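You operate a simulated robot arm through the tools that you are given. There is no shell and no other tool.

You are at the controls of a simulated robot arm. One attempt, no reset.

TASK
Crimp the yellow terminal and pull-test it.
Fine: set the size knob for it; put it back. Set down upright: what you pick out.
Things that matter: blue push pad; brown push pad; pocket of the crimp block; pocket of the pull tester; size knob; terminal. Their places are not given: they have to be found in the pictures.

Only the result counts: the job must be done as asked and must still hold three seconds after the hand-in. Knocking over, shifting, dropping, spilling or breaking anything else fails it.

THE ROBOT
A 7-joint arm with a two-finger parallel gripper, fixed in place. Base frame: the origin is at the foot of the arm, x ahead of it, y to its left, z up; the work surface is at about z = 0.86. Readings come in m, degrees, newtons and seconds.
Its first joint turns from -166.0 to 166.0 degrees. Payload 4.4 kg.
The tool frame sits at the grasp point between the pads (the TCP): z along the fingers, y along the line on which they close. The tips reach 0.023 m beyond it. The gripper opens to 0.094 m. The fingers are 0.038 m wide and 0.01 m thick; the gripper's body (0.054 by 0.096 m) begins 0.039 m behind the TCP.
Orientation is told as [roll, pitch, yaw] about the base's x, y, z axes, in that order, counted from this pose: with the fingers straight down and closing along the base's y, the tool's x points along the base's -x, its y along +y and its z along -z.

THE INTERFACE
- The arm moves only by the tool apply_moves. Its argument "targets" is a list of rows, each a list of 7 numbers: the shift along the tool's x, y, z in m, then the turn, a rotation vector about the tool's x, y, z in degrees, then the finger opening in m, from 0 to 0.094. In form: [[dx, dy, dz, wx, wy, wz, hand], ...]. A call has 1 to 20 rows; each row is the pose to reach, as a shift and turn from the pose commanded when the call began, along the tool's axes at that moment. Each row takes 0.2 s and may step no farther than 0.05 m and 8.6 degrees from the row before; otherwise, or with a gripper value out of range, the whole call is refused. Where a pose cannot be reached the arm comes as near as it can. A force on the tool above 40 N (or 10 N above the force at the start of the call, whichever is more), or a blocked arm, ends the call early, and 0.2 s more pass. The fingers move at their own pace (about 0.108 m/s each) and stop on an object; they squeeze with about 36 N. The grip force told is the motor's: it shows also when the fingers shut on nothing. Time passes only in rows, and 0.2 s behind the last, so rows that repeat a pose let the fingers close. The reply holds the time, the measured pose of the TCP, the force on the tool along the base axes, the opening and the grip force, in the units named above and with some noise, with the torque about the TCP (base axes, N m) and any sound that the robot's microphone picked up, and new pictures: "pictures" is both (left out), scene, wrist or none.
- Cameras (640 x 400 px; columns grow to the right, rows downward): "scene" is fixed at [0.2275, 0.6511, 1.4787]; the picture's right is [-0.64, -0.76, 0.00], its down [-0.52, 0.44, -0.73] and it looks along [0.56, -0.47, -0.68] (base axes); focal length 341 px, centre (320, 200). "wrist" rides on the gripper at [0.086, 0.016, -0.074] in the tool frame; the picture's right is [-0.18, 0.98, 0.00], its down [-0.58, -0.11, -0.81] and it looks along [-0.79, -0.15, 0.59] (tool axes); focal length 243 px, centre (320, 200).
- measure_at(camera, pixels): for up to 12 pixels [column, row] of the newest picture of that camera ("zoom" is the newest enlarged one), the place [x, y, z] in the base frame of the surface seen there, good to about 0.002 m, but the place of the scene camera against the robot may be out by one fixed shift of up to 0.012 m in any direction. The clock stands still meanwhile.
- enlarge(camera, box): a new picture of the part [left, top, right, bottom] of that camera's present view, enlarged. The clock stands still meanwhile.
- job_done(): hands the job in; it is judged then, once.

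Open the gripper and draw the arm clear of the work before you hand the job in, unless the task says otherwise.

The tools are called after "Call:" as name(argument=value, ...) on one line, values as JSON. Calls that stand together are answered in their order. apply_moves: Moves the arm, as the interface text tells. Its arguments: {"type":"object","properties":{"targets":{"type":"array","items":{"type":"array","items":{"type":"number"}}},"pictures":{"type":"string","enum":["both","scene","wrist","none"]}},"required":["targets"]} The other tools are called the same way: measure_at (camera, pixels) gives the place of the surface under pixels of a picture; enlarge (camera, box) takes an enlarged picture of a part of a camera's view; job_done () hands the job in.

At the start:

```text
time_s: 0.0
position: [0.4408, 0.3291, 1.1648]
tool_rot: [0.0, 0.0, 0.0]
wrist_force: [0.7, 0.4, 0.2]
wrist_torque: [-0.01, 0.0, 0.0]
opening: 0.0941
grip_force: 0.0
```

scene: 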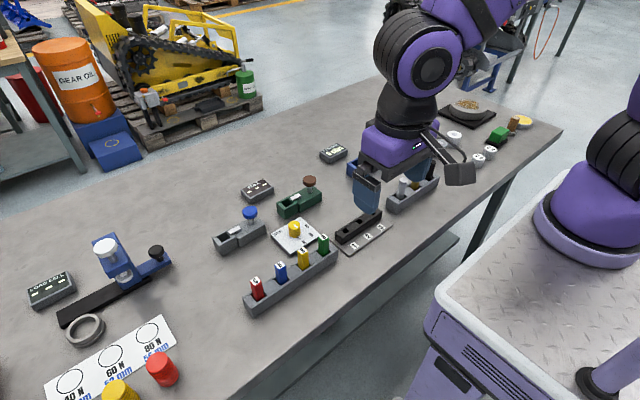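
wrist: 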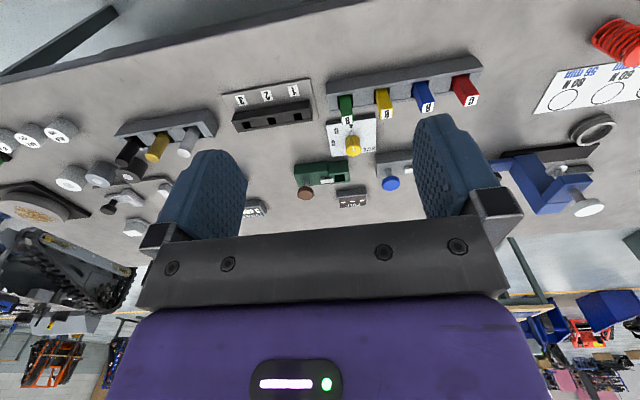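

The scene shows a rack with red, blue, yellow and green terminals (about 245-335, 240-310), a knob on a card (294,230), a green device with a brown pad and a grey device with a blue pad. I'll enlarge these areas to read them.

Call:
enlarge(camera="scene", box=[200, 160, 360, 260])

Call:
enlarge(camera="scene", box=[230, 220, 390, 320])

Call:
enlarge(camera="wrist", box=[280, 50, 500, 210])

```text
4.00 times, centred on (280, 210) of scene
```

zoom: 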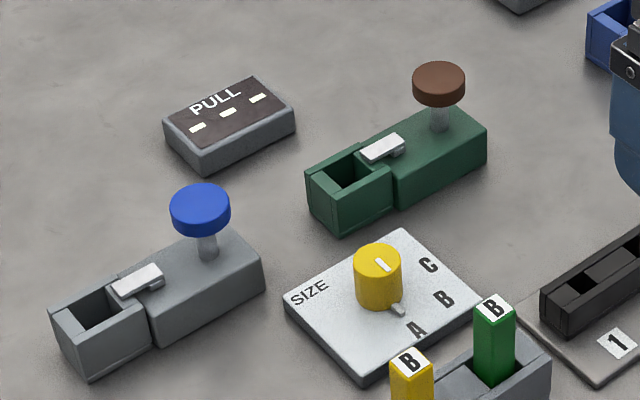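

```text
4.00 times, centred on (310, 270) of scene
```

zoom: 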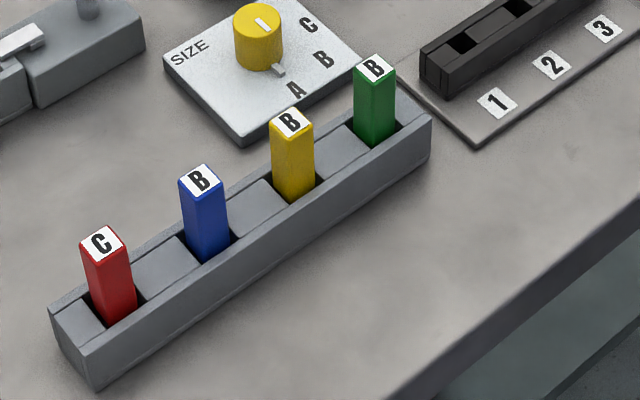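

```text
2.50 times, centred on (390, 130) of wrist
```

zoom: 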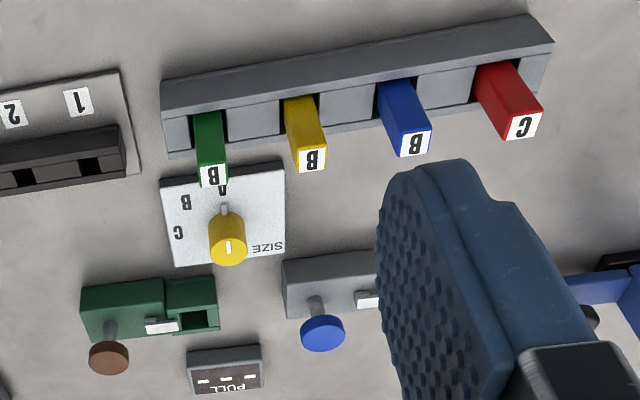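

The yellow terminal is marked B, and the knob pointer seems to be at A. Next I need to tell which device is the crimp block and which is the pull tester, so I'll enlarge further and measure the main points.

Call:
enlarge(camera="scene", box=[230, 170, 326, 230])

Call:
enlarge(camera="scene", box=[205, 200, 285, 250])

Call:
enlarge(camera="scene", box=[310, 130, 550, 280])

Call:
enlarge(camera="scene", box=[20, 220, 260, 370])

Call:
enlarge(camera="scene", box=[262, 210, 342, 260])

```text
6.67 times, centred on (278, 200) of scene
```

zoom: 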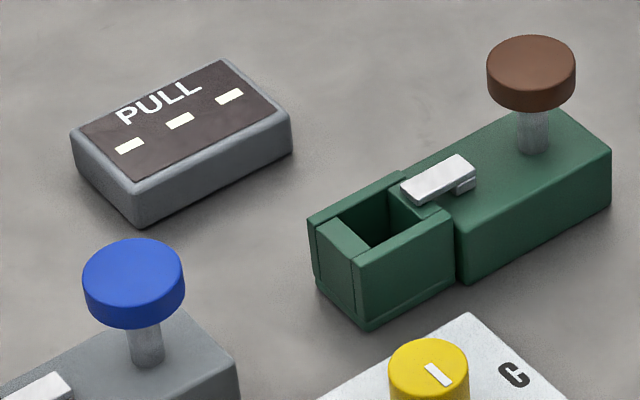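

```text
8.00 times, centred on (245, 225) of scene
```

zoom: 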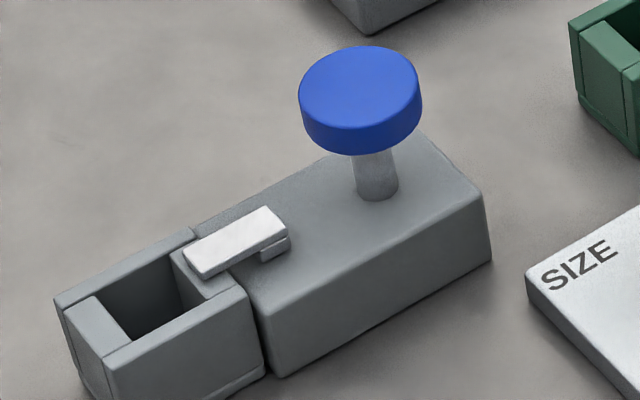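

```text
2.67 times, centred on (430, 205) of scene
```

zoom: 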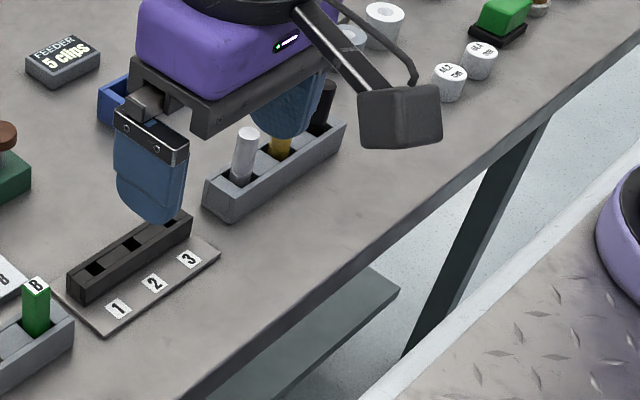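

```text
2.67 times, centred on (140, 295) of scene
```

zoom: 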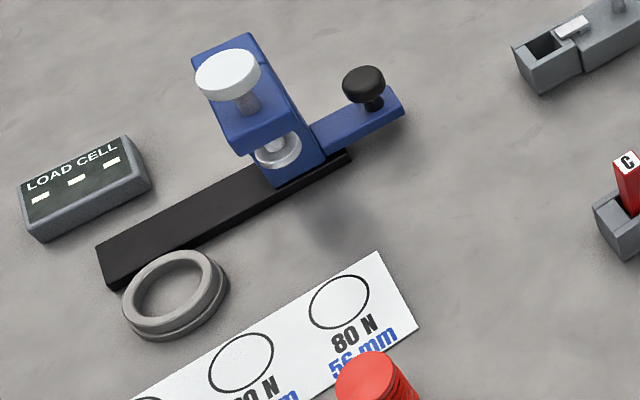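

```text
8.00 times, centred on (302, 235) of scene
```

zoom: 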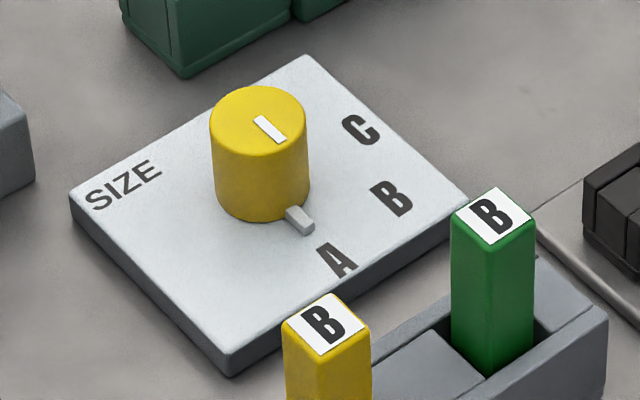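

Both devices have a pocket, a latch and a push pad, so I'll measure the layout with the scene camera to compare them.

Call:
measure_at(camera="scene", pixels=[[250, 212], [310, 180], [230, 236], [286, 206], [258, 190], [294, 226], [303, 248], [324, 237], [281, 265], [257, 282], [311, 221], [308, 235]])

Call:
enlarge(camera="scene", box=[200, 160, 360, 260])

```text
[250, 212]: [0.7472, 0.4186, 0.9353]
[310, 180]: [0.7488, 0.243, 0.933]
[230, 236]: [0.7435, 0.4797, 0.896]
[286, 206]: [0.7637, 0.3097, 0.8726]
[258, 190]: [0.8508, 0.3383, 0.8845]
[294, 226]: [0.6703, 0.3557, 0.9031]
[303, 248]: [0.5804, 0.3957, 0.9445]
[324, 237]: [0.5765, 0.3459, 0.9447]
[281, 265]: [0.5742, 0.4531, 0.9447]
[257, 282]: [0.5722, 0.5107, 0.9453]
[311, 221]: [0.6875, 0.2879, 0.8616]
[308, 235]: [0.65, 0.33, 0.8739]
```

```text
4.00 times, centred on (280, 210) of scene
```

zoom: 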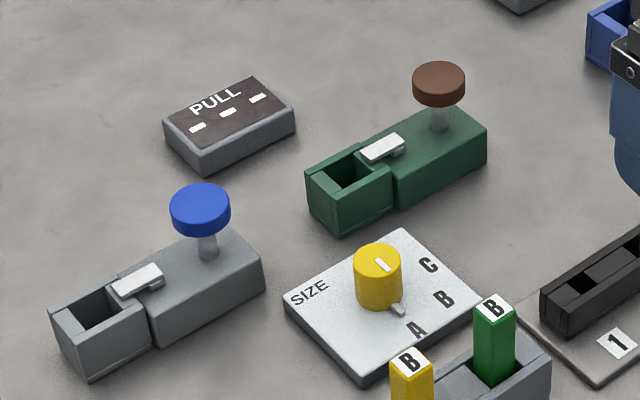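

The PULL display measures (0.85, 0.34), behind the green device. To find the scene camera's fixed shift I'll measure the same points with the wrist camera: knob, pads, terminal tops and display.

Call:
measure_at(camera="wrist", pixels=[[353, 146], [391, 184], [306, 193], [348, 119], [386, 113], [426, 107], [470, 100], [352, 201]])

Call:
enlarge(camera="wrist", box=[280, 60, 440, 160])

Call:
enlarge(camera="wrist", box=[280, 130, 420, 218])

```text
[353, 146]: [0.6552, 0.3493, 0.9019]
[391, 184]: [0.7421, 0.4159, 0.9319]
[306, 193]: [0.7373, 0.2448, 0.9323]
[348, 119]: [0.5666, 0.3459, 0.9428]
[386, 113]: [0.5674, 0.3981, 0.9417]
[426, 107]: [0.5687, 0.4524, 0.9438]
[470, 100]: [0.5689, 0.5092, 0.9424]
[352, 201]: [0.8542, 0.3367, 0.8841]
```

```text
4.00 times, centred on (360, 110) of wrist
```

zoom: 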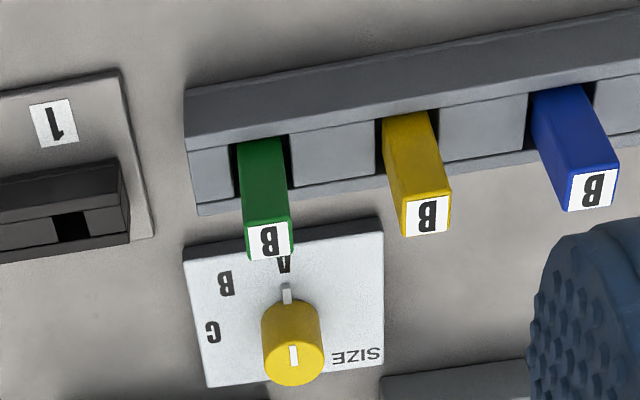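

```text
4.55 times, centred on (350, 174) of wrist
```

zoom: 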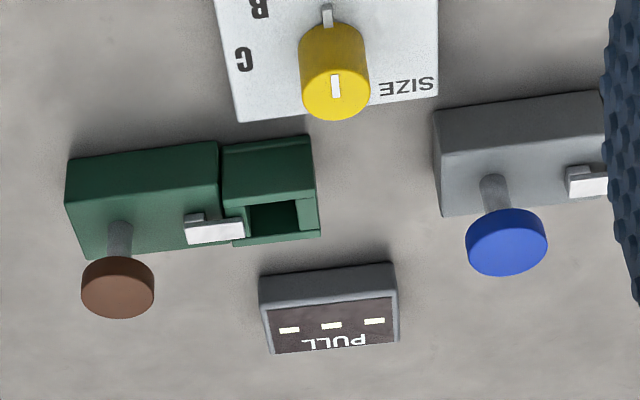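

The wrist picture confirms yellow is B and the pointer is on A. I'll move the hand closer, staying well above everything, to get a near look at the devices and the display.

Call:
apply_moves(targets=[[-0.03, 0.015, 0.015, 0, 0, 0, 0.094], [-0.06, 0.03, 0.03, 0, 0, 0, 0.094], [-0.09, 0.045, 0.045, 0, 0, 0, 0.094], [-0.12, 0.06, 0.065, 0, 0, 0, 0.094], [-0.12, 0.06, 0.065, 0, 0, 0, 0.094]])

```text
time_s: 1.2
position: [0.5629, 0.3895, 1.0976]
tool_rot: [0.0, 0.1, -0.1]
wrist_force: [-0.8, -1.2, -0.6]
wrist_torque: [0.0, 0.0, -0.02]
opening: 0.0939
grip_force: 0.1
```

scene: 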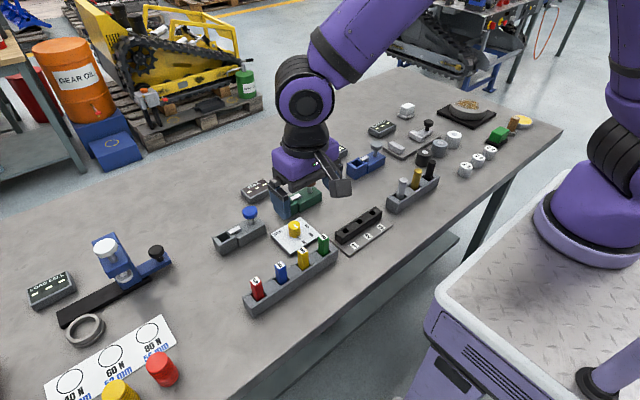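
wrist: 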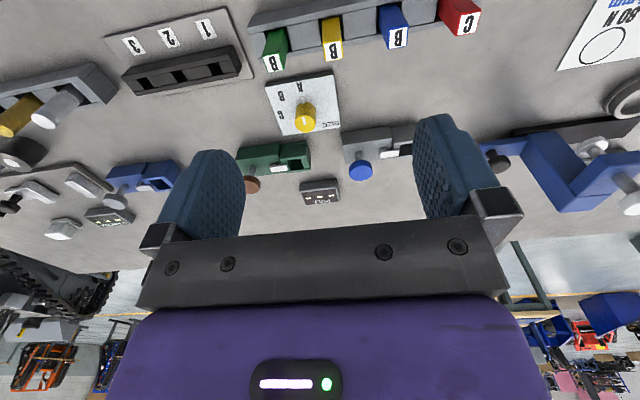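

I'll enlarge both devices in the wrist view, plus the neighbouring stations in the scene view, to see how displays sit relative to their machines.

Call:
enlarge(camera="wrist", box=[230, 60, 420, 210])

Call:
enlarge(camera="scene", box=[330, 90, 490, 190])

Call:
enlarge(camera="wrist", box=[0, 140, 190, 250])

```text
2.67 times, centred on (325, 135) of wrist
```

zoom: 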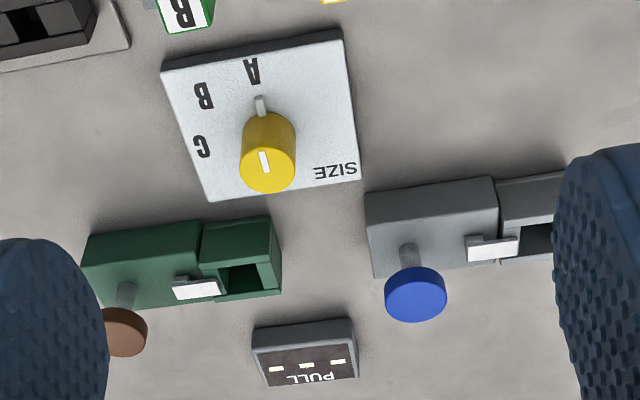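

```text
4.00 times, centred on (410, 140) of scene
```

zoom: 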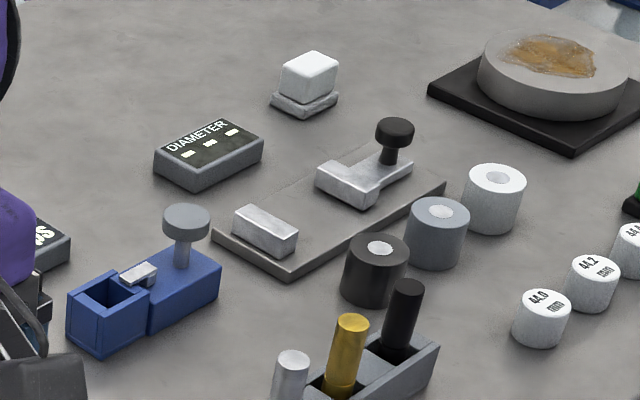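

```text
3.37 times, centred on (95, 195) of wrist
```

zoom: 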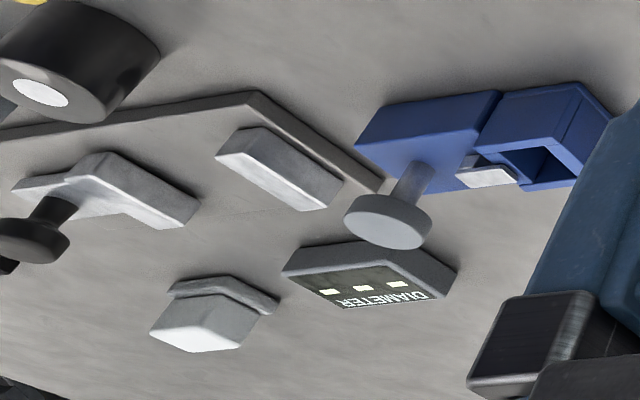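

A third, similar blue device stands by the FEEDER display. I'll measure its layout against its own display as a reference, along with the PULL station and knob letters.

Call:
measure_at(camera="scene", pixels=[[356, 163], [377, 145], [344, 152], [382, 128], [408, 137], [395, 147], [50, 290], [110, 248], [156, 251], [366, 170]])

Call:
measure_at(camera="wrist", pixels=[[305, 121], [305, 87], [291, 96], [290, 115], [320, 198], [301, 163], [267, 184], [360, 171], [387, 150], [284, 168], [307, 99]])

```text
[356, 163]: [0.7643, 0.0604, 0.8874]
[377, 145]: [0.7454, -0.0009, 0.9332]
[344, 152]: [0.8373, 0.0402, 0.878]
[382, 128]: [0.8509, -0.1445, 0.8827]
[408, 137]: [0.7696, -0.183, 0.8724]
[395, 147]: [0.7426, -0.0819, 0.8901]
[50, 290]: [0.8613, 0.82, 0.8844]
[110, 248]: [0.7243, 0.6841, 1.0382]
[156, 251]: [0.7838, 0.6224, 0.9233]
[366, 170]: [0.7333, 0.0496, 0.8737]
```

```text
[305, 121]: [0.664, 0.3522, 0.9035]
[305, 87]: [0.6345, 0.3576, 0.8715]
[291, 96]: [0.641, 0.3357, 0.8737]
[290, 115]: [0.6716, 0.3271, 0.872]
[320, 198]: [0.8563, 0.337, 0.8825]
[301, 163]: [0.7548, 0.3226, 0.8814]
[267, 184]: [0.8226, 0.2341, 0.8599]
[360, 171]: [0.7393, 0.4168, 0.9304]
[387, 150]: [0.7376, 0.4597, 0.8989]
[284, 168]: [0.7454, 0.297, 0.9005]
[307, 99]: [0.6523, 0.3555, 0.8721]
```

The FEEDER display sits at about (0.85, 0.077), roughly 0.02 m in y from its own device's pocket. The PULL display has the same relation to the green device. Before trusting that, I'll look at both pockets up close.

Call:
apply_moves(targets=[[-0.03, -0.017, 0.02, 0, 0, 0, 0.094], [-0.06, -0.034, 0.04, 0, 0, 0, 0.094], [-0.09, -0.051, 0.06, 0, 0, 0, 0.094], [-0.118, -0.068, 0.079, 0, 0, 0, 0.094], [-0.118, -0.068, 0.079, 0, 0, 0, 0.094]], pictures="wrist")

Call:
enlarge(camera="wrist", box=[240, 60, 420, 180])

```text
time_s: 2.4
position: [0.6799, 0.3221, 1.0203]
tool_rot: [0.1, 0.1, 0.0]
wrist_force: [0.3, -0.5, -0.1]
wrist_torque: [0.02, -0.03, -0.03]
opening: 0.0939
grip_force: 0.1
```

wrist: 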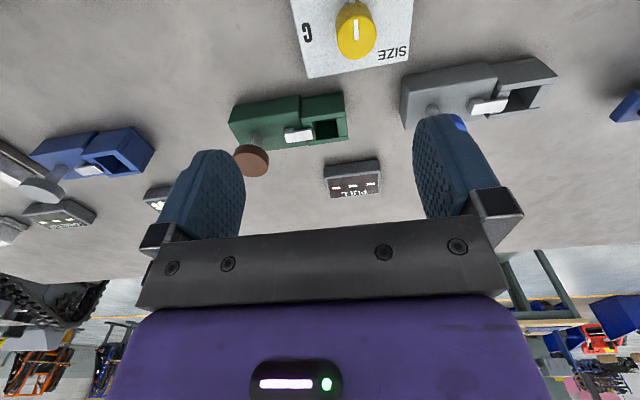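

```text
3.33 times, centred on (330, 120) of wrist
```

zoom: 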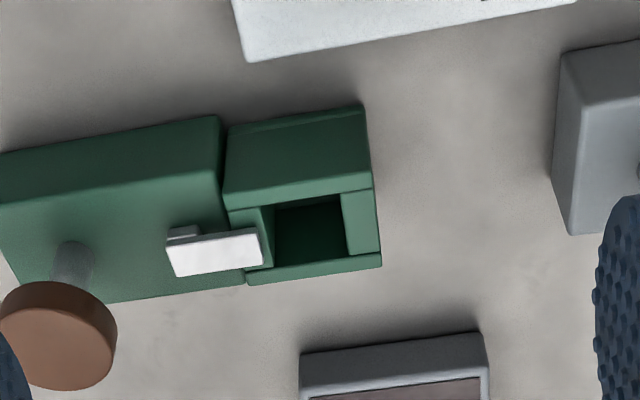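

The green device's pocket shows at about (328,128) in the wrist view. Now I'll enlarge the display and the grey pocket in this same view.

Call:
enlarge(camera="wrist", box=[390, 40, 570, 140])

Call:
enlarge(camera="wrist", box=[310, 145, 400, 205])

Call:
enlarge(camera="wrist", box=[0, 110, 190, 230])

Call:
measure_at(camera="wrist", pixels=[[328, 128], [341, 125], [311, 131], [328, 137], [328, 119], [298, 134], [252, 160], [346, 140], [343, 95], [302, 98], [505, 105], [520, 92]])

```text
3.56 times, centred on (480, 90) of wrist
```

zoom: 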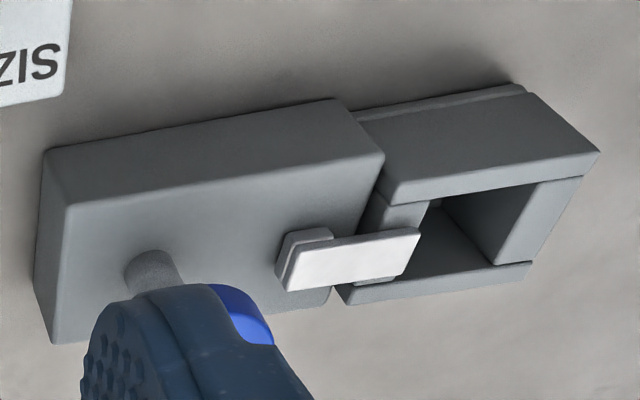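

```text
6.67 times, centred on (355, 175) of wrist
```

zoom: 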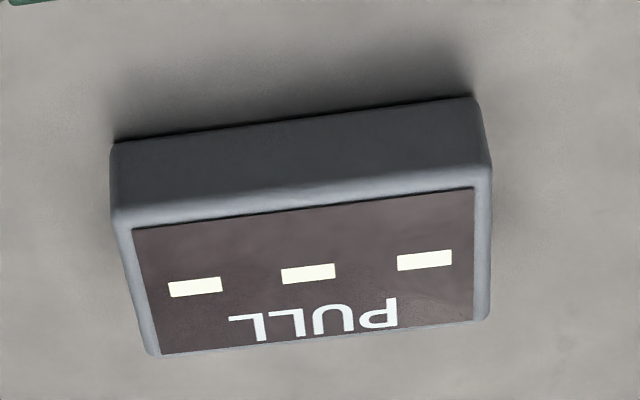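

```text
3.33 times, centred on (95, 170) of wrist
```

zoom: 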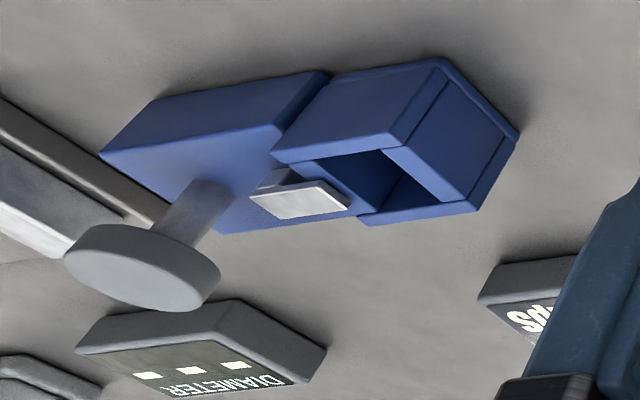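

```text
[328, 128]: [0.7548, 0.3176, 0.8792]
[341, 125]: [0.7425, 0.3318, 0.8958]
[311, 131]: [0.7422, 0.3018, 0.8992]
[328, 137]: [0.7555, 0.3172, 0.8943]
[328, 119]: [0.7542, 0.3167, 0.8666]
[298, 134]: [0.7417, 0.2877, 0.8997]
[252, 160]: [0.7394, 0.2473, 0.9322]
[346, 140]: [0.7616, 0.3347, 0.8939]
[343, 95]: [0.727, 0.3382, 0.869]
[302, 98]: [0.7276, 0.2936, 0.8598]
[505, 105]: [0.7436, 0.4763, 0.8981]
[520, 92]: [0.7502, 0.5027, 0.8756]
```

The PULL display's face has a brown tint and the display sits by the green device, so the brown-pad green unit is the pull tester and the grey blue-pad unit is the crimp block. The knob comes first, so I'll move back for a close view of it.

Call:
apply_moves(targets=[[0.04, 0.02, 0.0, 0, 0, 0, 0.094], [0.08, 0.042, -0.004, 0, 0, 0, 0.094], [0.08, 0.042, -0.004, 0, 0, 0, 0.094]], pictures="wrist")

Call:
enlarge(camera="wrist", box=[250, 60, 410, 160])

```text
time_s: 3.2
position: [0.5992, 0.3633, 1.0244]
tool_rot: [0.0, 0.0, 0.0]
wrist_force: [0.7, 0.4, -0.5]
wrist_torque: [-0.01, 0.03, 0.02]
opening: 0.0941
grip_force: 0.0
```

wrist: 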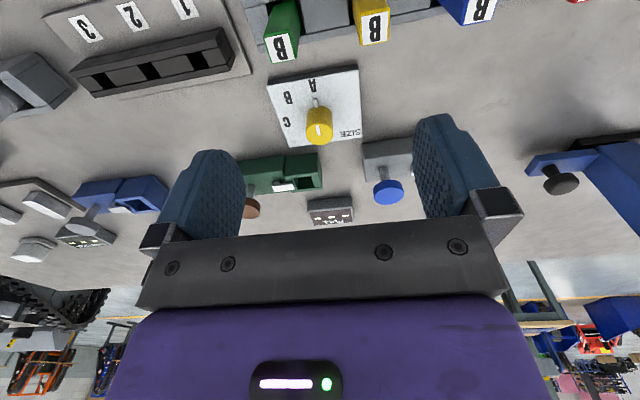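

```text
4.00 times, centred on (330, 110) of wrist
```

zoom: 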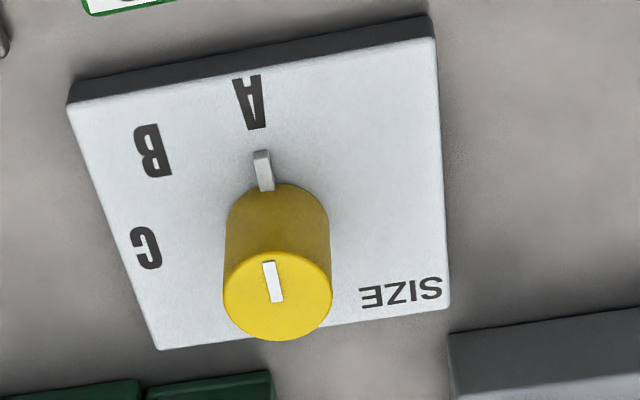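

I'll measure the knob's top rim, white mark, pointer, letters and plate corners in the zoomed picture.

Call:
measure_at(camera="zoom", pixels=[[229, 293], [327, 293], [278, 258], [278, 335], [278, 296], [251, 102], [151, 152], [147, 247], [262, 155], [265, 185], [270, 264], [275, 299]])

Call:
measure_at(camera="zoom", pixels=[[74, 108], [430, 44], [443, 303], [162, 344], [238, 280], [320, 280], [235, 310], [320, 312], [262, 175], [228, 230], [325, 225]])

```text
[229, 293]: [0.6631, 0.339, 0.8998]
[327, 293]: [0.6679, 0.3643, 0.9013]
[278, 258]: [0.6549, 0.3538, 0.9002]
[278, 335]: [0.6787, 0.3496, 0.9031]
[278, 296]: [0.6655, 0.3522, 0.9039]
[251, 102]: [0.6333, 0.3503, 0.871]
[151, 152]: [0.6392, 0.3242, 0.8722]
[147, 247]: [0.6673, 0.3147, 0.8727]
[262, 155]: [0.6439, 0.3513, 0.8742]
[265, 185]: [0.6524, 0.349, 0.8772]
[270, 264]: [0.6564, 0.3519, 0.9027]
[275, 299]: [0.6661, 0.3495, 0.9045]
```

```text
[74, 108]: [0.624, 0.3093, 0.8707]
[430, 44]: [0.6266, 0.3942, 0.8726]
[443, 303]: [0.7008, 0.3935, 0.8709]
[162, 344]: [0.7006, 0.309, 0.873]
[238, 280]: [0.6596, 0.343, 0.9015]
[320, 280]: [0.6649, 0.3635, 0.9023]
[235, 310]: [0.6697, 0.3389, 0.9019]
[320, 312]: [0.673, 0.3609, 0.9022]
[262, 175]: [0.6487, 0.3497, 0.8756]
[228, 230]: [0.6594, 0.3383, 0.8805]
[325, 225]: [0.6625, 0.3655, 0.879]
```

The knob is centred near (0.6655, 0.352) with its top at z≈0.903; A lies toward -x and B about 45° round toward -y. I'll place the open fingers over the knob and descend to a grip height that keeps the wrist camera clear of the terminal tops at z 0.943.

Call:
apply_moves(targets=[[-0.033, -0.006, 0.03, 0, 0, 0, 0.06], [-0.0663, -0.0113, 0.06, 0, 0, 0, 0.05], [-0.0663, -0.0113, 0.075, 0, 0, 0, 0.05], [-0.0663, -0.0113, 0.075, 0, 0, 0, 0.05]])

```text
time_s: 4.2
position: [0.6657, 0.3534, 0.9504]
tool_rot: [-0.1, 0.0, 0.0]
wrist_force: [0.5, -0.8, -0.4]
wrist_torque: [0.02, -0.01, 0.02]
opening: 0.05
grip_force: 0.1
```

scene: 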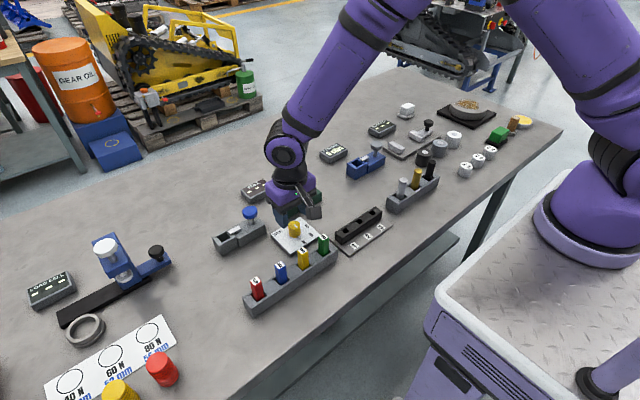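
wrist: 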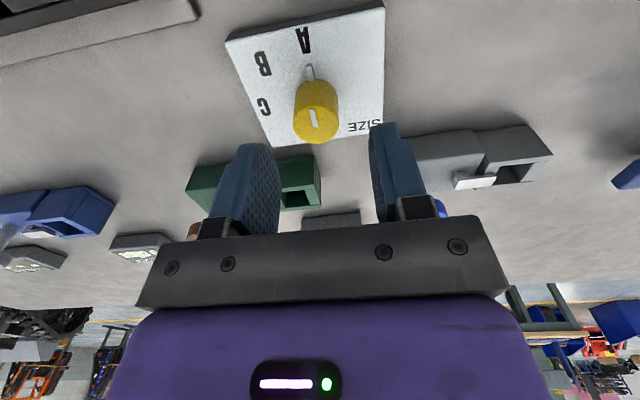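

The knob lies between the fingertips at about (316,115) in the wrist view. I'll re-measure its centre from here before lowering.

Call:
enlarge(camera="wrist", box=[220, 0, 400, 150])

Call:
measure_at(camera="wrist", pixels=[[313, 125], [296, 127], [331, 124], [314, 139], [312, 111], [309, 72], [303, 40], [263, 63], [264, 107], [258, 148], [383, 128]])

```text
2.67 times, centred on (310, 75) of wrist
```

zoom: 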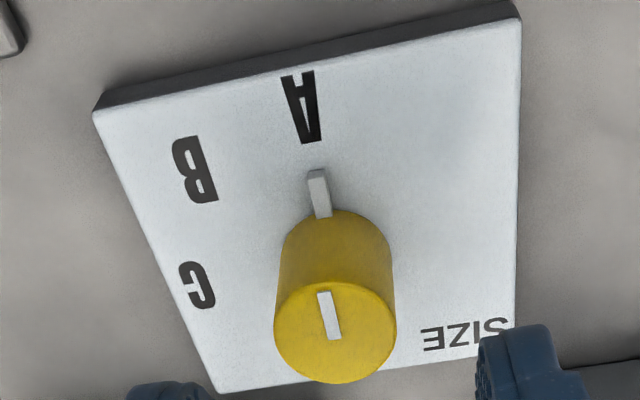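

```text
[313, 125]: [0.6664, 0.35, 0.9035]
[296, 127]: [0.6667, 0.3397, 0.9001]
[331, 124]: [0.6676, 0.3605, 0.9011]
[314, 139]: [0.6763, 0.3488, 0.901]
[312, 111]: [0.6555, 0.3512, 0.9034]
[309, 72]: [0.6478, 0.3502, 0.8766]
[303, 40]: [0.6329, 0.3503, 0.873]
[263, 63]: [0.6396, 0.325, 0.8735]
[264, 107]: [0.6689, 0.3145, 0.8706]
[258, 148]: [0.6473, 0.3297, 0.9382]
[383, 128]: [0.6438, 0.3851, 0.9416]
```

The closer look puts the knob at about (0.6663, 0.3503). I'll lower to TCP z≈0.907 with a 1 mm correction, then close on the knob.

Call:
apply_moves(targets=[[-0.0007, -0.0012, 0.02, 0, 0, 0, 0.05], [-0.0007, -0.0012, 0.043, 0, 0, 0, 0.05], [-0.0007, -0.0012, 0.043, 0, 0, 0, 0.05]])

```text
time_s: 5.0
position: [0.6661, 0.35, 0.9062]
tool_rot: [0.0, 0.0, -0.1]
wrist_force: [0.7, 0.5, -0.2]
wrist_torque: [0.0, -0.02, 0.06]
opening: 0.0499
grip_force: 0.0
```

scene: 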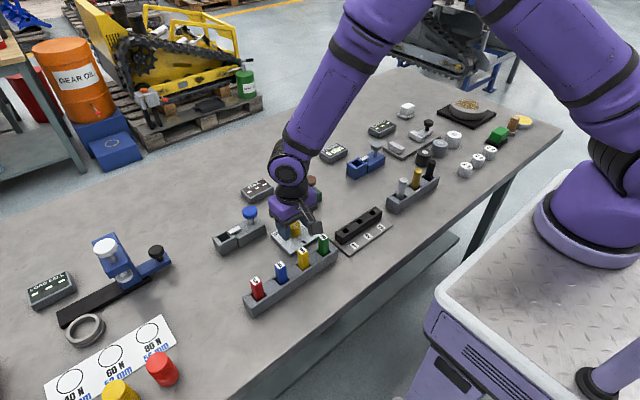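
wrist: 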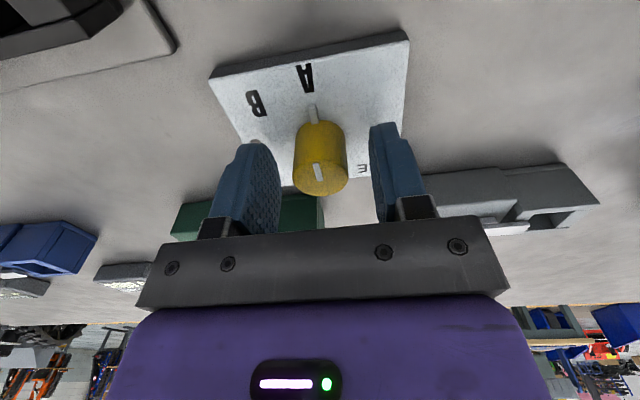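

The knob sits nicely between the fingers. I'll check the camera box's clearance over the terminals in the scene view before turning.

Call:
enlarge(camera="scene", box=[250, 180, 360, 270])

```text
4.44 times, centred on (305, 225) of scene
```

zoom: 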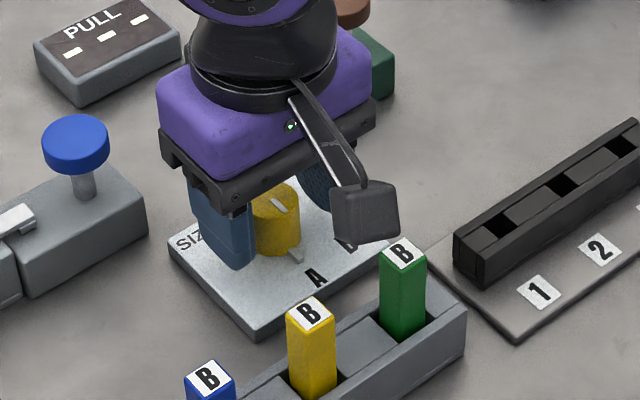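

I'll measure the underside of the camera box against the green terminal top to confirm the gap.

Call:
measure_at(camera="zoom", pixels=[[340, 235], [365, 238], [394, 235], [335, 190], [365, 212], [395, 190], [403, 248], [385, 240]])

```text
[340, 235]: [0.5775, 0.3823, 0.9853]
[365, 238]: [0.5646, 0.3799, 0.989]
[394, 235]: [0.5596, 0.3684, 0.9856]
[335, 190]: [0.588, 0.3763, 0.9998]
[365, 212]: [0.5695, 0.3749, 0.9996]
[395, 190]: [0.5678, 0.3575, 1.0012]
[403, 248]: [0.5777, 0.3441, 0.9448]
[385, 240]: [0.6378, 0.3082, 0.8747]
```

The gap is over 3 cm, so turning is safe. Closing on the knob now.

Call:
apply_moves(targets=[[0, 0, 0, 0, 0, 0, 0.02], [0, 0, 0, 0, 0, 0, 0.015], [0, 0, 0, 0, 0, 0, 0.015]], pictures="wrist")

```text
time_s: 5.8
position: [0.6654, 0.3499, 0.9069]
tool_rot: [0.0, -0.1, 0.0]
wrist_force: [-1.0, -4.3, -2.7]
wrist_torque: [0.39, -0.16, -0.01]
opening: 0.0277
grip_force: 45.0
```

wrist: 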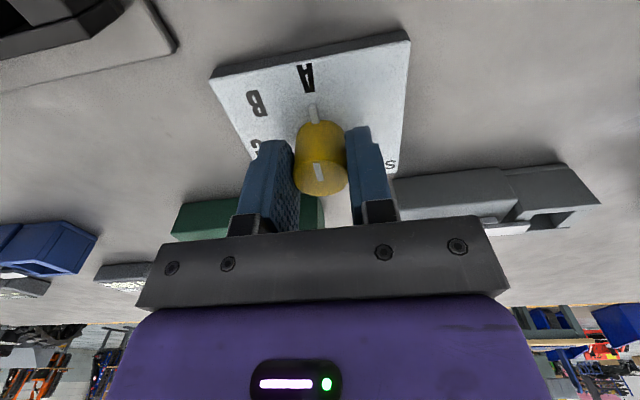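

Gripped at opening 0.0277 with only a small side force. Now I'll turn the knob 45° counter-clockwise seen from above, from A toward B.

Call:
apply_moves(targets=[[0, -0.0004, 0, 0, 0, -7.5, 0.015], [0, -0.0004, 0, 0, 0, -15, 0.015], [0, -0.0004, 0, 0, 0, -22.5, 0.015], [0, -0.0004, 0, 0, 0, -30, 0.015], [0, -0.0004, 0, 0, 0, -37.5, 0.015], [0, -0.0004, 0, 0, 0, -45, 0.015], [0, -0.0004, 0, 0, 0, -45, 0.015]])

```text
time_s: 7.4
position: [0.6661, 0.3483, 0.9056]
tool_rot: [0.0, 0.1, 45.0]
wrist_force: [-3.0, -29.6, -5.9]
wrist_torque: [0.3, -0.09, -0.04]
opening: 0.0278
grip_force: 44.9
```

scene: 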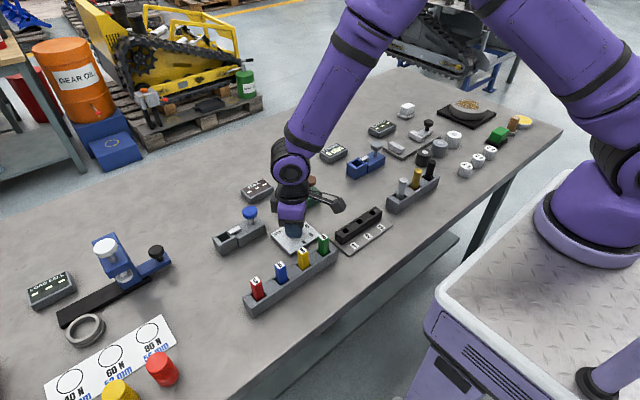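
wrist: 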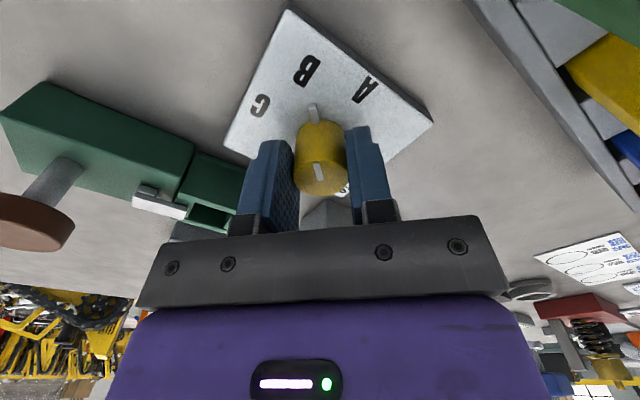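

The knob turned with the hand and the pointer now seems to face B, though there's a side load of about 30 N in y. I'll open the fingers and rise a little to check the pointer.

Call:
apply_moves(targets=[[0, 0, 0, 0, 0, 0, 0.04], [0, 0, 0, 0, 0, 0, 0.05], [0, 0, -0.025, 0, 0, 0, 0.05], [0, 0, -0.06, 0, 0, 0, 0.05], [0, 0, -0.06, 0, 0, 0, 0.05]])

Call:
enlarge(camera="wrist", box=[220, 0, 430, 140])

```text
time_s: 8.6
position: [0.665, 0.3522, 0.9687]
tool_rot: [0.0, -0.1, 45.0]
wrist_force: [0.2, 0.1, -0.2]
wrist_torque: [0.05, 0.02, -0.01]
opening: 0.05
grip_force: 0.1
```

scene: 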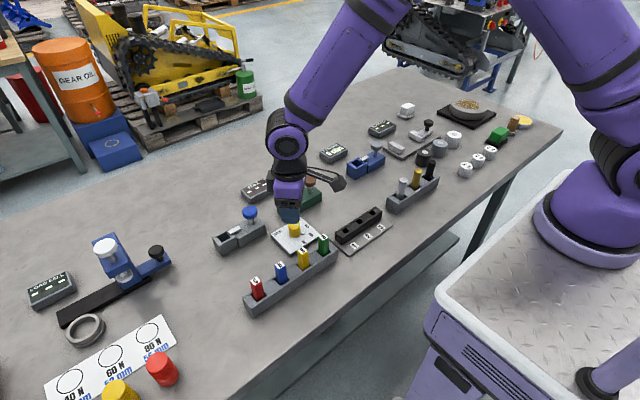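
wrist: 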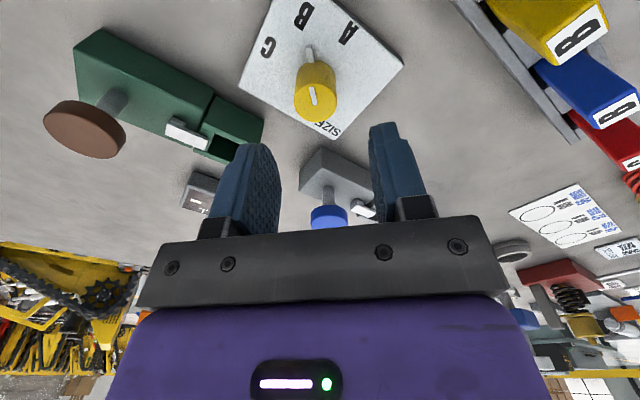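

```text
2.86 times, centred on (325, 70) of wrist
```

zoom: 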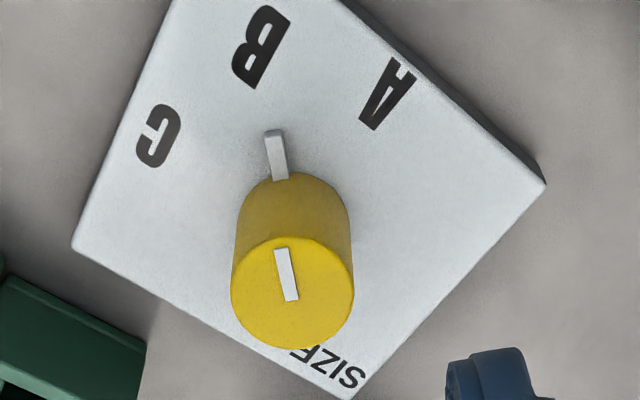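

The pointer line extends straight to the letter B in the zoom. I'll confirm with measurements.

Call:
measure_at(camera="zoom", pixels=[[272, 136], [278, 172], [261, 47], [158, 136], [387, 94], [280, 252], [291, 298], [292, 292], [234, 292], [351, 290]])

Call:
enlarge(camera="scene", box=[262, 210, 342, 260])

```text
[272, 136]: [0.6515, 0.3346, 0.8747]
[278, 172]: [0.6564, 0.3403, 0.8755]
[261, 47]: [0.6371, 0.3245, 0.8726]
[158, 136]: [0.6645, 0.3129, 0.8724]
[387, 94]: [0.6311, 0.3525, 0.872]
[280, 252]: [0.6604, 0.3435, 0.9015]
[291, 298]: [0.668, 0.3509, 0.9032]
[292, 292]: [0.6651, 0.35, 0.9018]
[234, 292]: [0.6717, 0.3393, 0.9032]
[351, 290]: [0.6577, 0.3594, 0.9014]
```

```text
8.00 times, centred on (302, 235) of scene
```

zoom: 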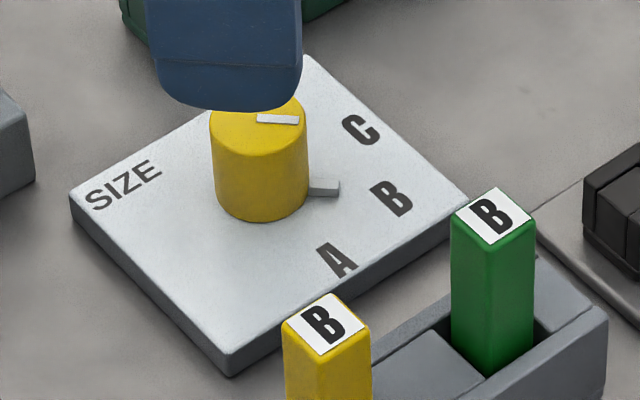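

The pointer direction works out at about 45–48° and B at about 42–46°, so the knob is set to B. Now I'll rise and turn the hand back to yaw 0 to pick the yellow terminal.

Call:
apply_moves(targets=[[0, 0, -0.04, 0, 0, 0, 0.05], [0, 0, -0.06, 0, 0, 8, 0.05], [0, 0, -0.06, 0, 0, 16, 0.05], [0, 0, -0.06, 0, 0, 24, 0.05], [0, 0, -0.06, 0, 0, 32, 0.05], [0, 0, -0.06, 0, 0, 40, 0.05], [0, 0, -0.06, 0, 0, 45, 0.05], [0, 0, -0.06, 0, 0, 45, 0.05]], pictures="none")

```text
time_s: 10.4
position: [0.6651, 0.3496, 1.027]
tool_rot: [0.0, -0.1, -0.1]
wrist_force: [-0.6, -0.5, -0.4]
wrist_torque: [0.0, 0.03, 0.01]
opening: 0.05
grip_force: 0.0
```

Next I'll back off toward the robot to get a close wrist view of the yellow terminal in the rack.

Call:
apply_moves(targets=[[0.04, 0.015, -0.01, 0, 0, 0, 0.05], [0.08, 0.03, -0.02, 0, 0, 0, 0.05], [0.12, 0.045, -0.03, 0, 0, 0, 0.05], [0.162, 0.06, -0.04, 0, 0, 0, 0.05], [0.162, 0.06, -0.04, 0, 0, 0, 0.05]])

Call:
enlarge(camera="wrist", box=[240, 30, 420, 150])

```text
time_s: 11.6
position: [0.5034, 0.4109, 1.0662]
tool_rot: [0.0, 0.1, 0.0]
wrist_force: [-0.4, -0.5, 0.1]
wrist_torque: [0.01, 0.03, -0.02]
opening: 0.0501
grip_force: 0.2
```

scene: 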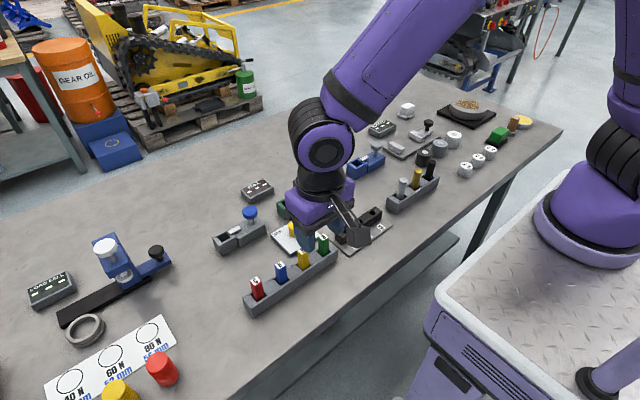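
wrist: 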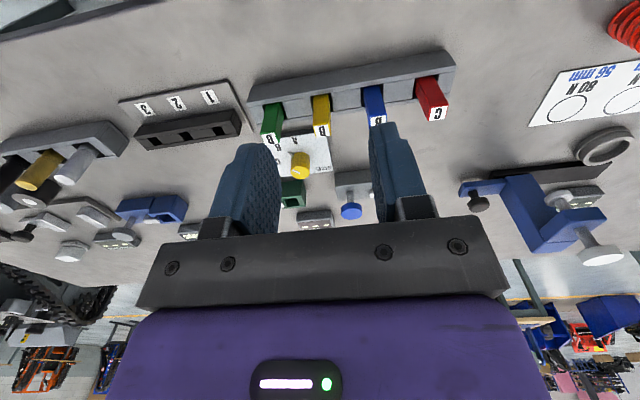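

```text
3.33 times, centred on (330, 90) of wrist
```

zoom: 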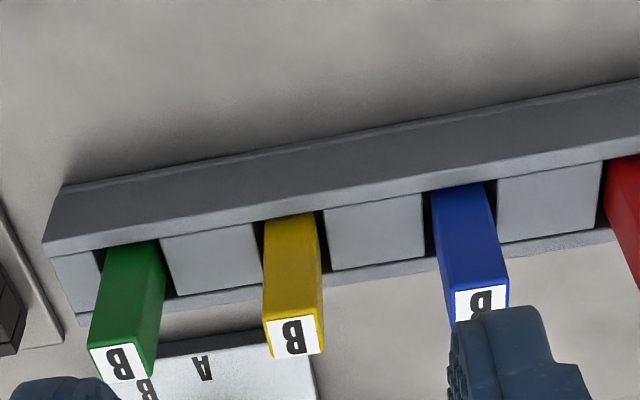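

The yellow terminal's top is at about (295,337) in the zoom. I'll measure its corners, its slot edges and the rack height.

Call:
measure_at(camera="zoom", pixels=[[268, 325], [311, 317], [321, 350], [275, 356], [295, 337], [255, 235], [324, 225], [260, 290], [330, 270], [290, 225], [210, 240], [375, 230]])

Call:
measure_at(camera="zoom", pixels=[[122, 362], [480, 300], [200, 130], [265, 240], [317, 232], [268, 300], [320, 300], [300, 100]])

```text
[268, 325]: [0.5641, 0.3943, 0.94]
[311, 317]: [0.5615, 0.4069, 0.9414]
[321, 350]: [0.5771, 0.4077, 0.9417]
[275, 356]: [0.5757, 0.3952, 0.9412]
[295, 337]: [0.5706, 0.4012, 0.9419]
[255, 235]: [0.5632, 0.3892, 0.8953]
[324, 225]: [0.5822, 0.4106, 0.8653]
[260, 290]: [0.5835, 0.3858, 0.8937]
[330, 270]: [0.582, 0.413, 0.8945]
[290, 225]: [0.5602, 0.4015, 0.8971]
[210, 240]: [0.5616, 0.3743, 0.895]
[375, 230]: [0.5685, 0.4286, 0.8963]
```

```text
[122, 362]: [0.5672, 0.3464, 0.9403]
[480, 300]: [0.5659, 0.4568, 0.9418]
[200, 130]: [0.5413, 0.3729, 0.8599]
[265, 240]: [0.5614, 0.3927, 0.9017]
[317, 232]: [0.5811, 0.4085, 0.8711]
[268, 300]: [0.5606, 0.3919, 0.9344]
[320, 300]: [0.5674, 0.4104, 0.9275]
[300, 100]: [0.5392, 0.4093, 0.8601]
```

The yellow terminal is centred at about (0.5696, 0.401) with its top at z 0.9415; the rack top is at 0.8955. I'll hover just above it and check alignment before descending.

Call:
apply_moves(targets=[[-0.033, -0.005, 0.03, 0, 0, 0, 0.045], [-0.0654, -0.0092, 0.06, 0, 0, 0, 0.045], [-0.0654, -0.0092, 0.087, 0, 0, 0, 0.045], [-0.0654, -0.0092, 0.087, 0, 0, 0, 0.045]])

Call:
enlarge(camera="wrist", box=[220, 60, 420, 200])

```text
time_s: 12.6
position: [0.5678, 0.4021, 0.9793]
tool_rot: [0.1, 0.0, 0.0]
wrist_force: [-0.6, 0.6, -0.1]
wrist_torque: [0.0, 0.01, -0.01]
opening: 0.0452
grip_force: 0.0
```

scene: 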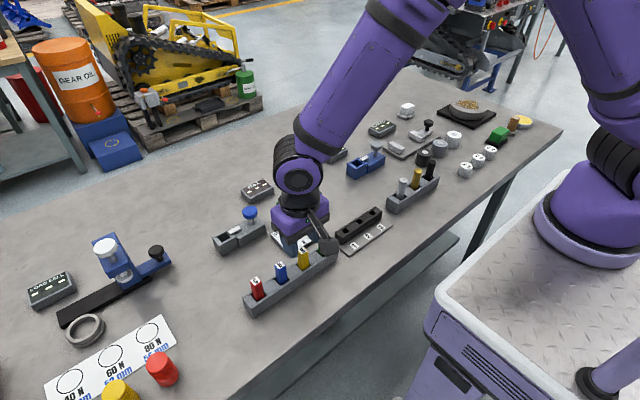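
wrist: 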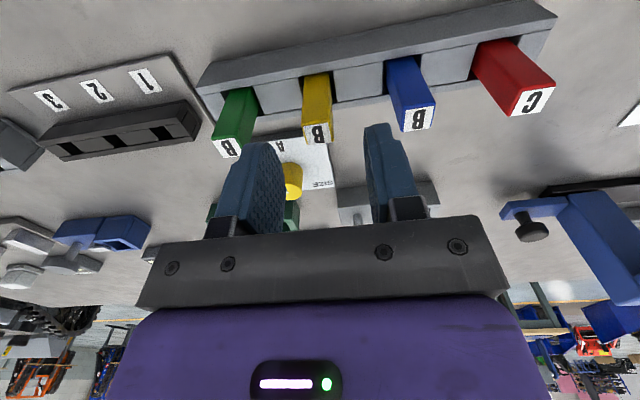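

```text
2.86 times, centred on (320, 130) of wrist
```

zoom: 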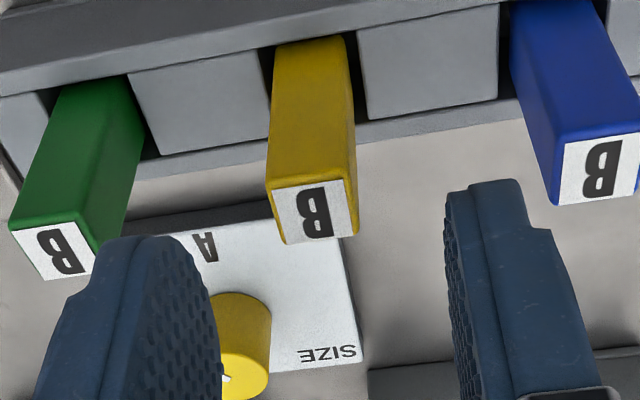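

The terminal top at (313,213) in the zoom is midway between the fingers. One more measurement of its top from this close, then descend.

Call:
measure_at(camera="zoom", pixels=[[275, 197], [344, 185], [353, 230], [288, 240], [313, 213], [313, 60], [60, 255], [600, 165]])

```text
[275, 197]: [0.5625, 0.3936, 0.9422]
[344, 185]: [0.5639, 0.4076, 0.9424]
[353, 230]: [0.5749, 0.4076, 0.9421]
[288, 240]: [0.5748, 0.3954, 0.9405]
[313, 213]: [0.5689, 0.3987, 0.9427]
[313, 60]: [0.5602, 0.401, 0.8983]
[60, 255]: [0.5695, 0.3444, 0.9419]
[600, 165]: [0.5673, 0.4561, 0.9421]
```

Centre confirmed at (0.569, 0.401). Descending to TCP z 0.928 (tips at about 0.905, above the rack) and closing.

Call:
apply_moves(targets=[[0, 0, 0.026, 0, 0, 0, 0.045], [0, 0, 0.0518, 0, 0, 0, 0.045], [0, 0, 0.0518, 0, 0, 0, 0.045], [0, 0, 0.0518, 0, 0, 0, 0.02], [0, 0, 0.0518, 0, 0, 0, 0.005], [0, 0, 0.0518, 0, 0, 0, 0.005]])

```text
time_s: 14.0
position: [0.5687, 0.4031, 0.9292]
tool_rot: [0.0, 0.0, 0.0]
wrist_force: [-0.4, 0.9, -0.7]
wrist_torque: [0.03, -0.01, 0.0]
opening: 0.0163
grip_force: 35.9
```

scene: 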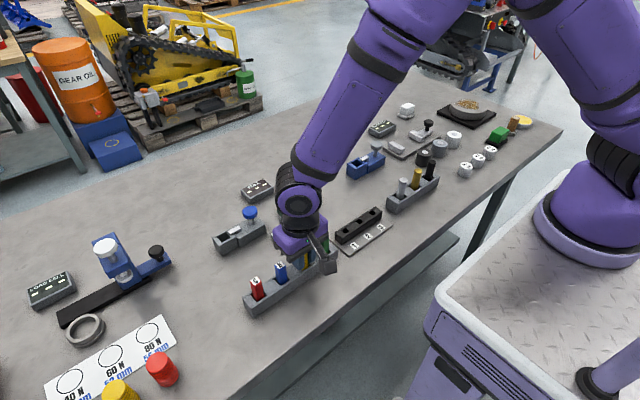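
wrist: 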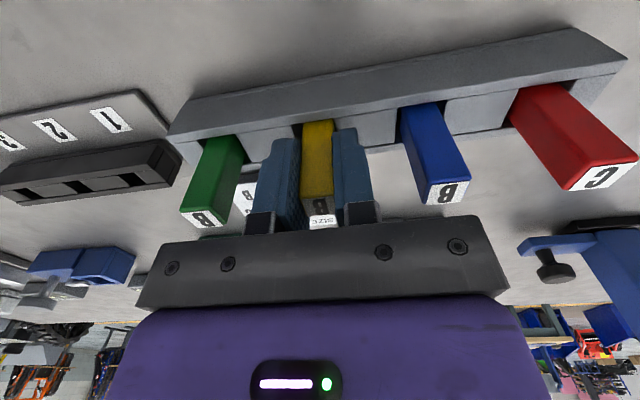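

Gripped at 0.0163 m, about 36 N, with no side load. I'll lift it straight up 0.12 m.

Call:
apply_moves(targets=[[0, 0, -0.02, 0, 0, 0, 0.005], [0, 0, -0.05, 0, 0, 0, 0.005], [0, 0, -0.085, 0, 0, 0, 0.005], [0, 0, -0.12, 0, 0, 0, 0.005], [0, 0, -0.12, 0, 0, 0, 0.005]])

Call:
enlarge(camera="scene", box=[240, 180, 380, 300])

```text
time_s: 15.2
position: [0.5704, 0.4017, 1.0493]
tool_rot: [0.0, 0.1, 0.0]
wrist_force: [0.8, 0.1, -0.9]
wrist_torque: [0.03, 0.01, 0.01]
opening: 0.0158
grip_force: 36.2
```

scene: 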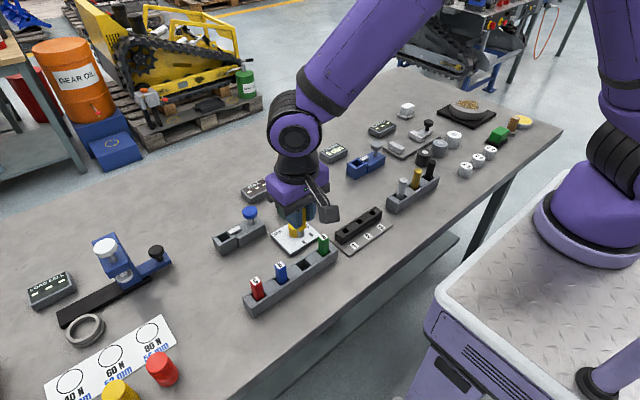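
wrist: 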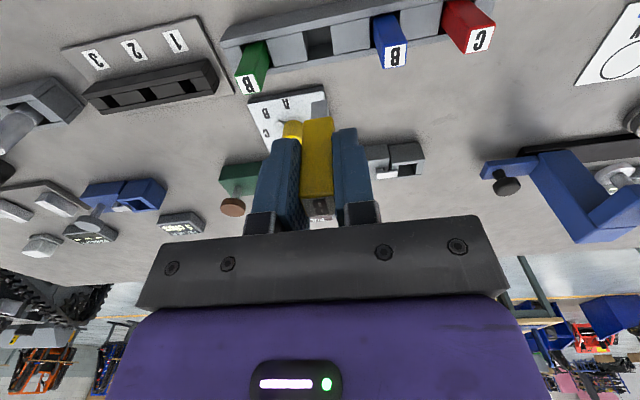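

```text
3.33 times, centred on (310, 240) of scene
```

zoom: 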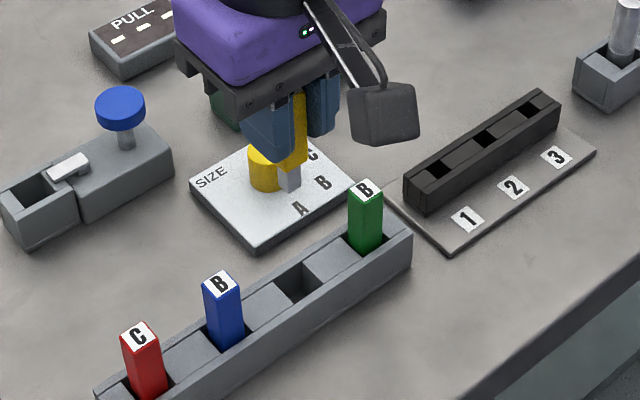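

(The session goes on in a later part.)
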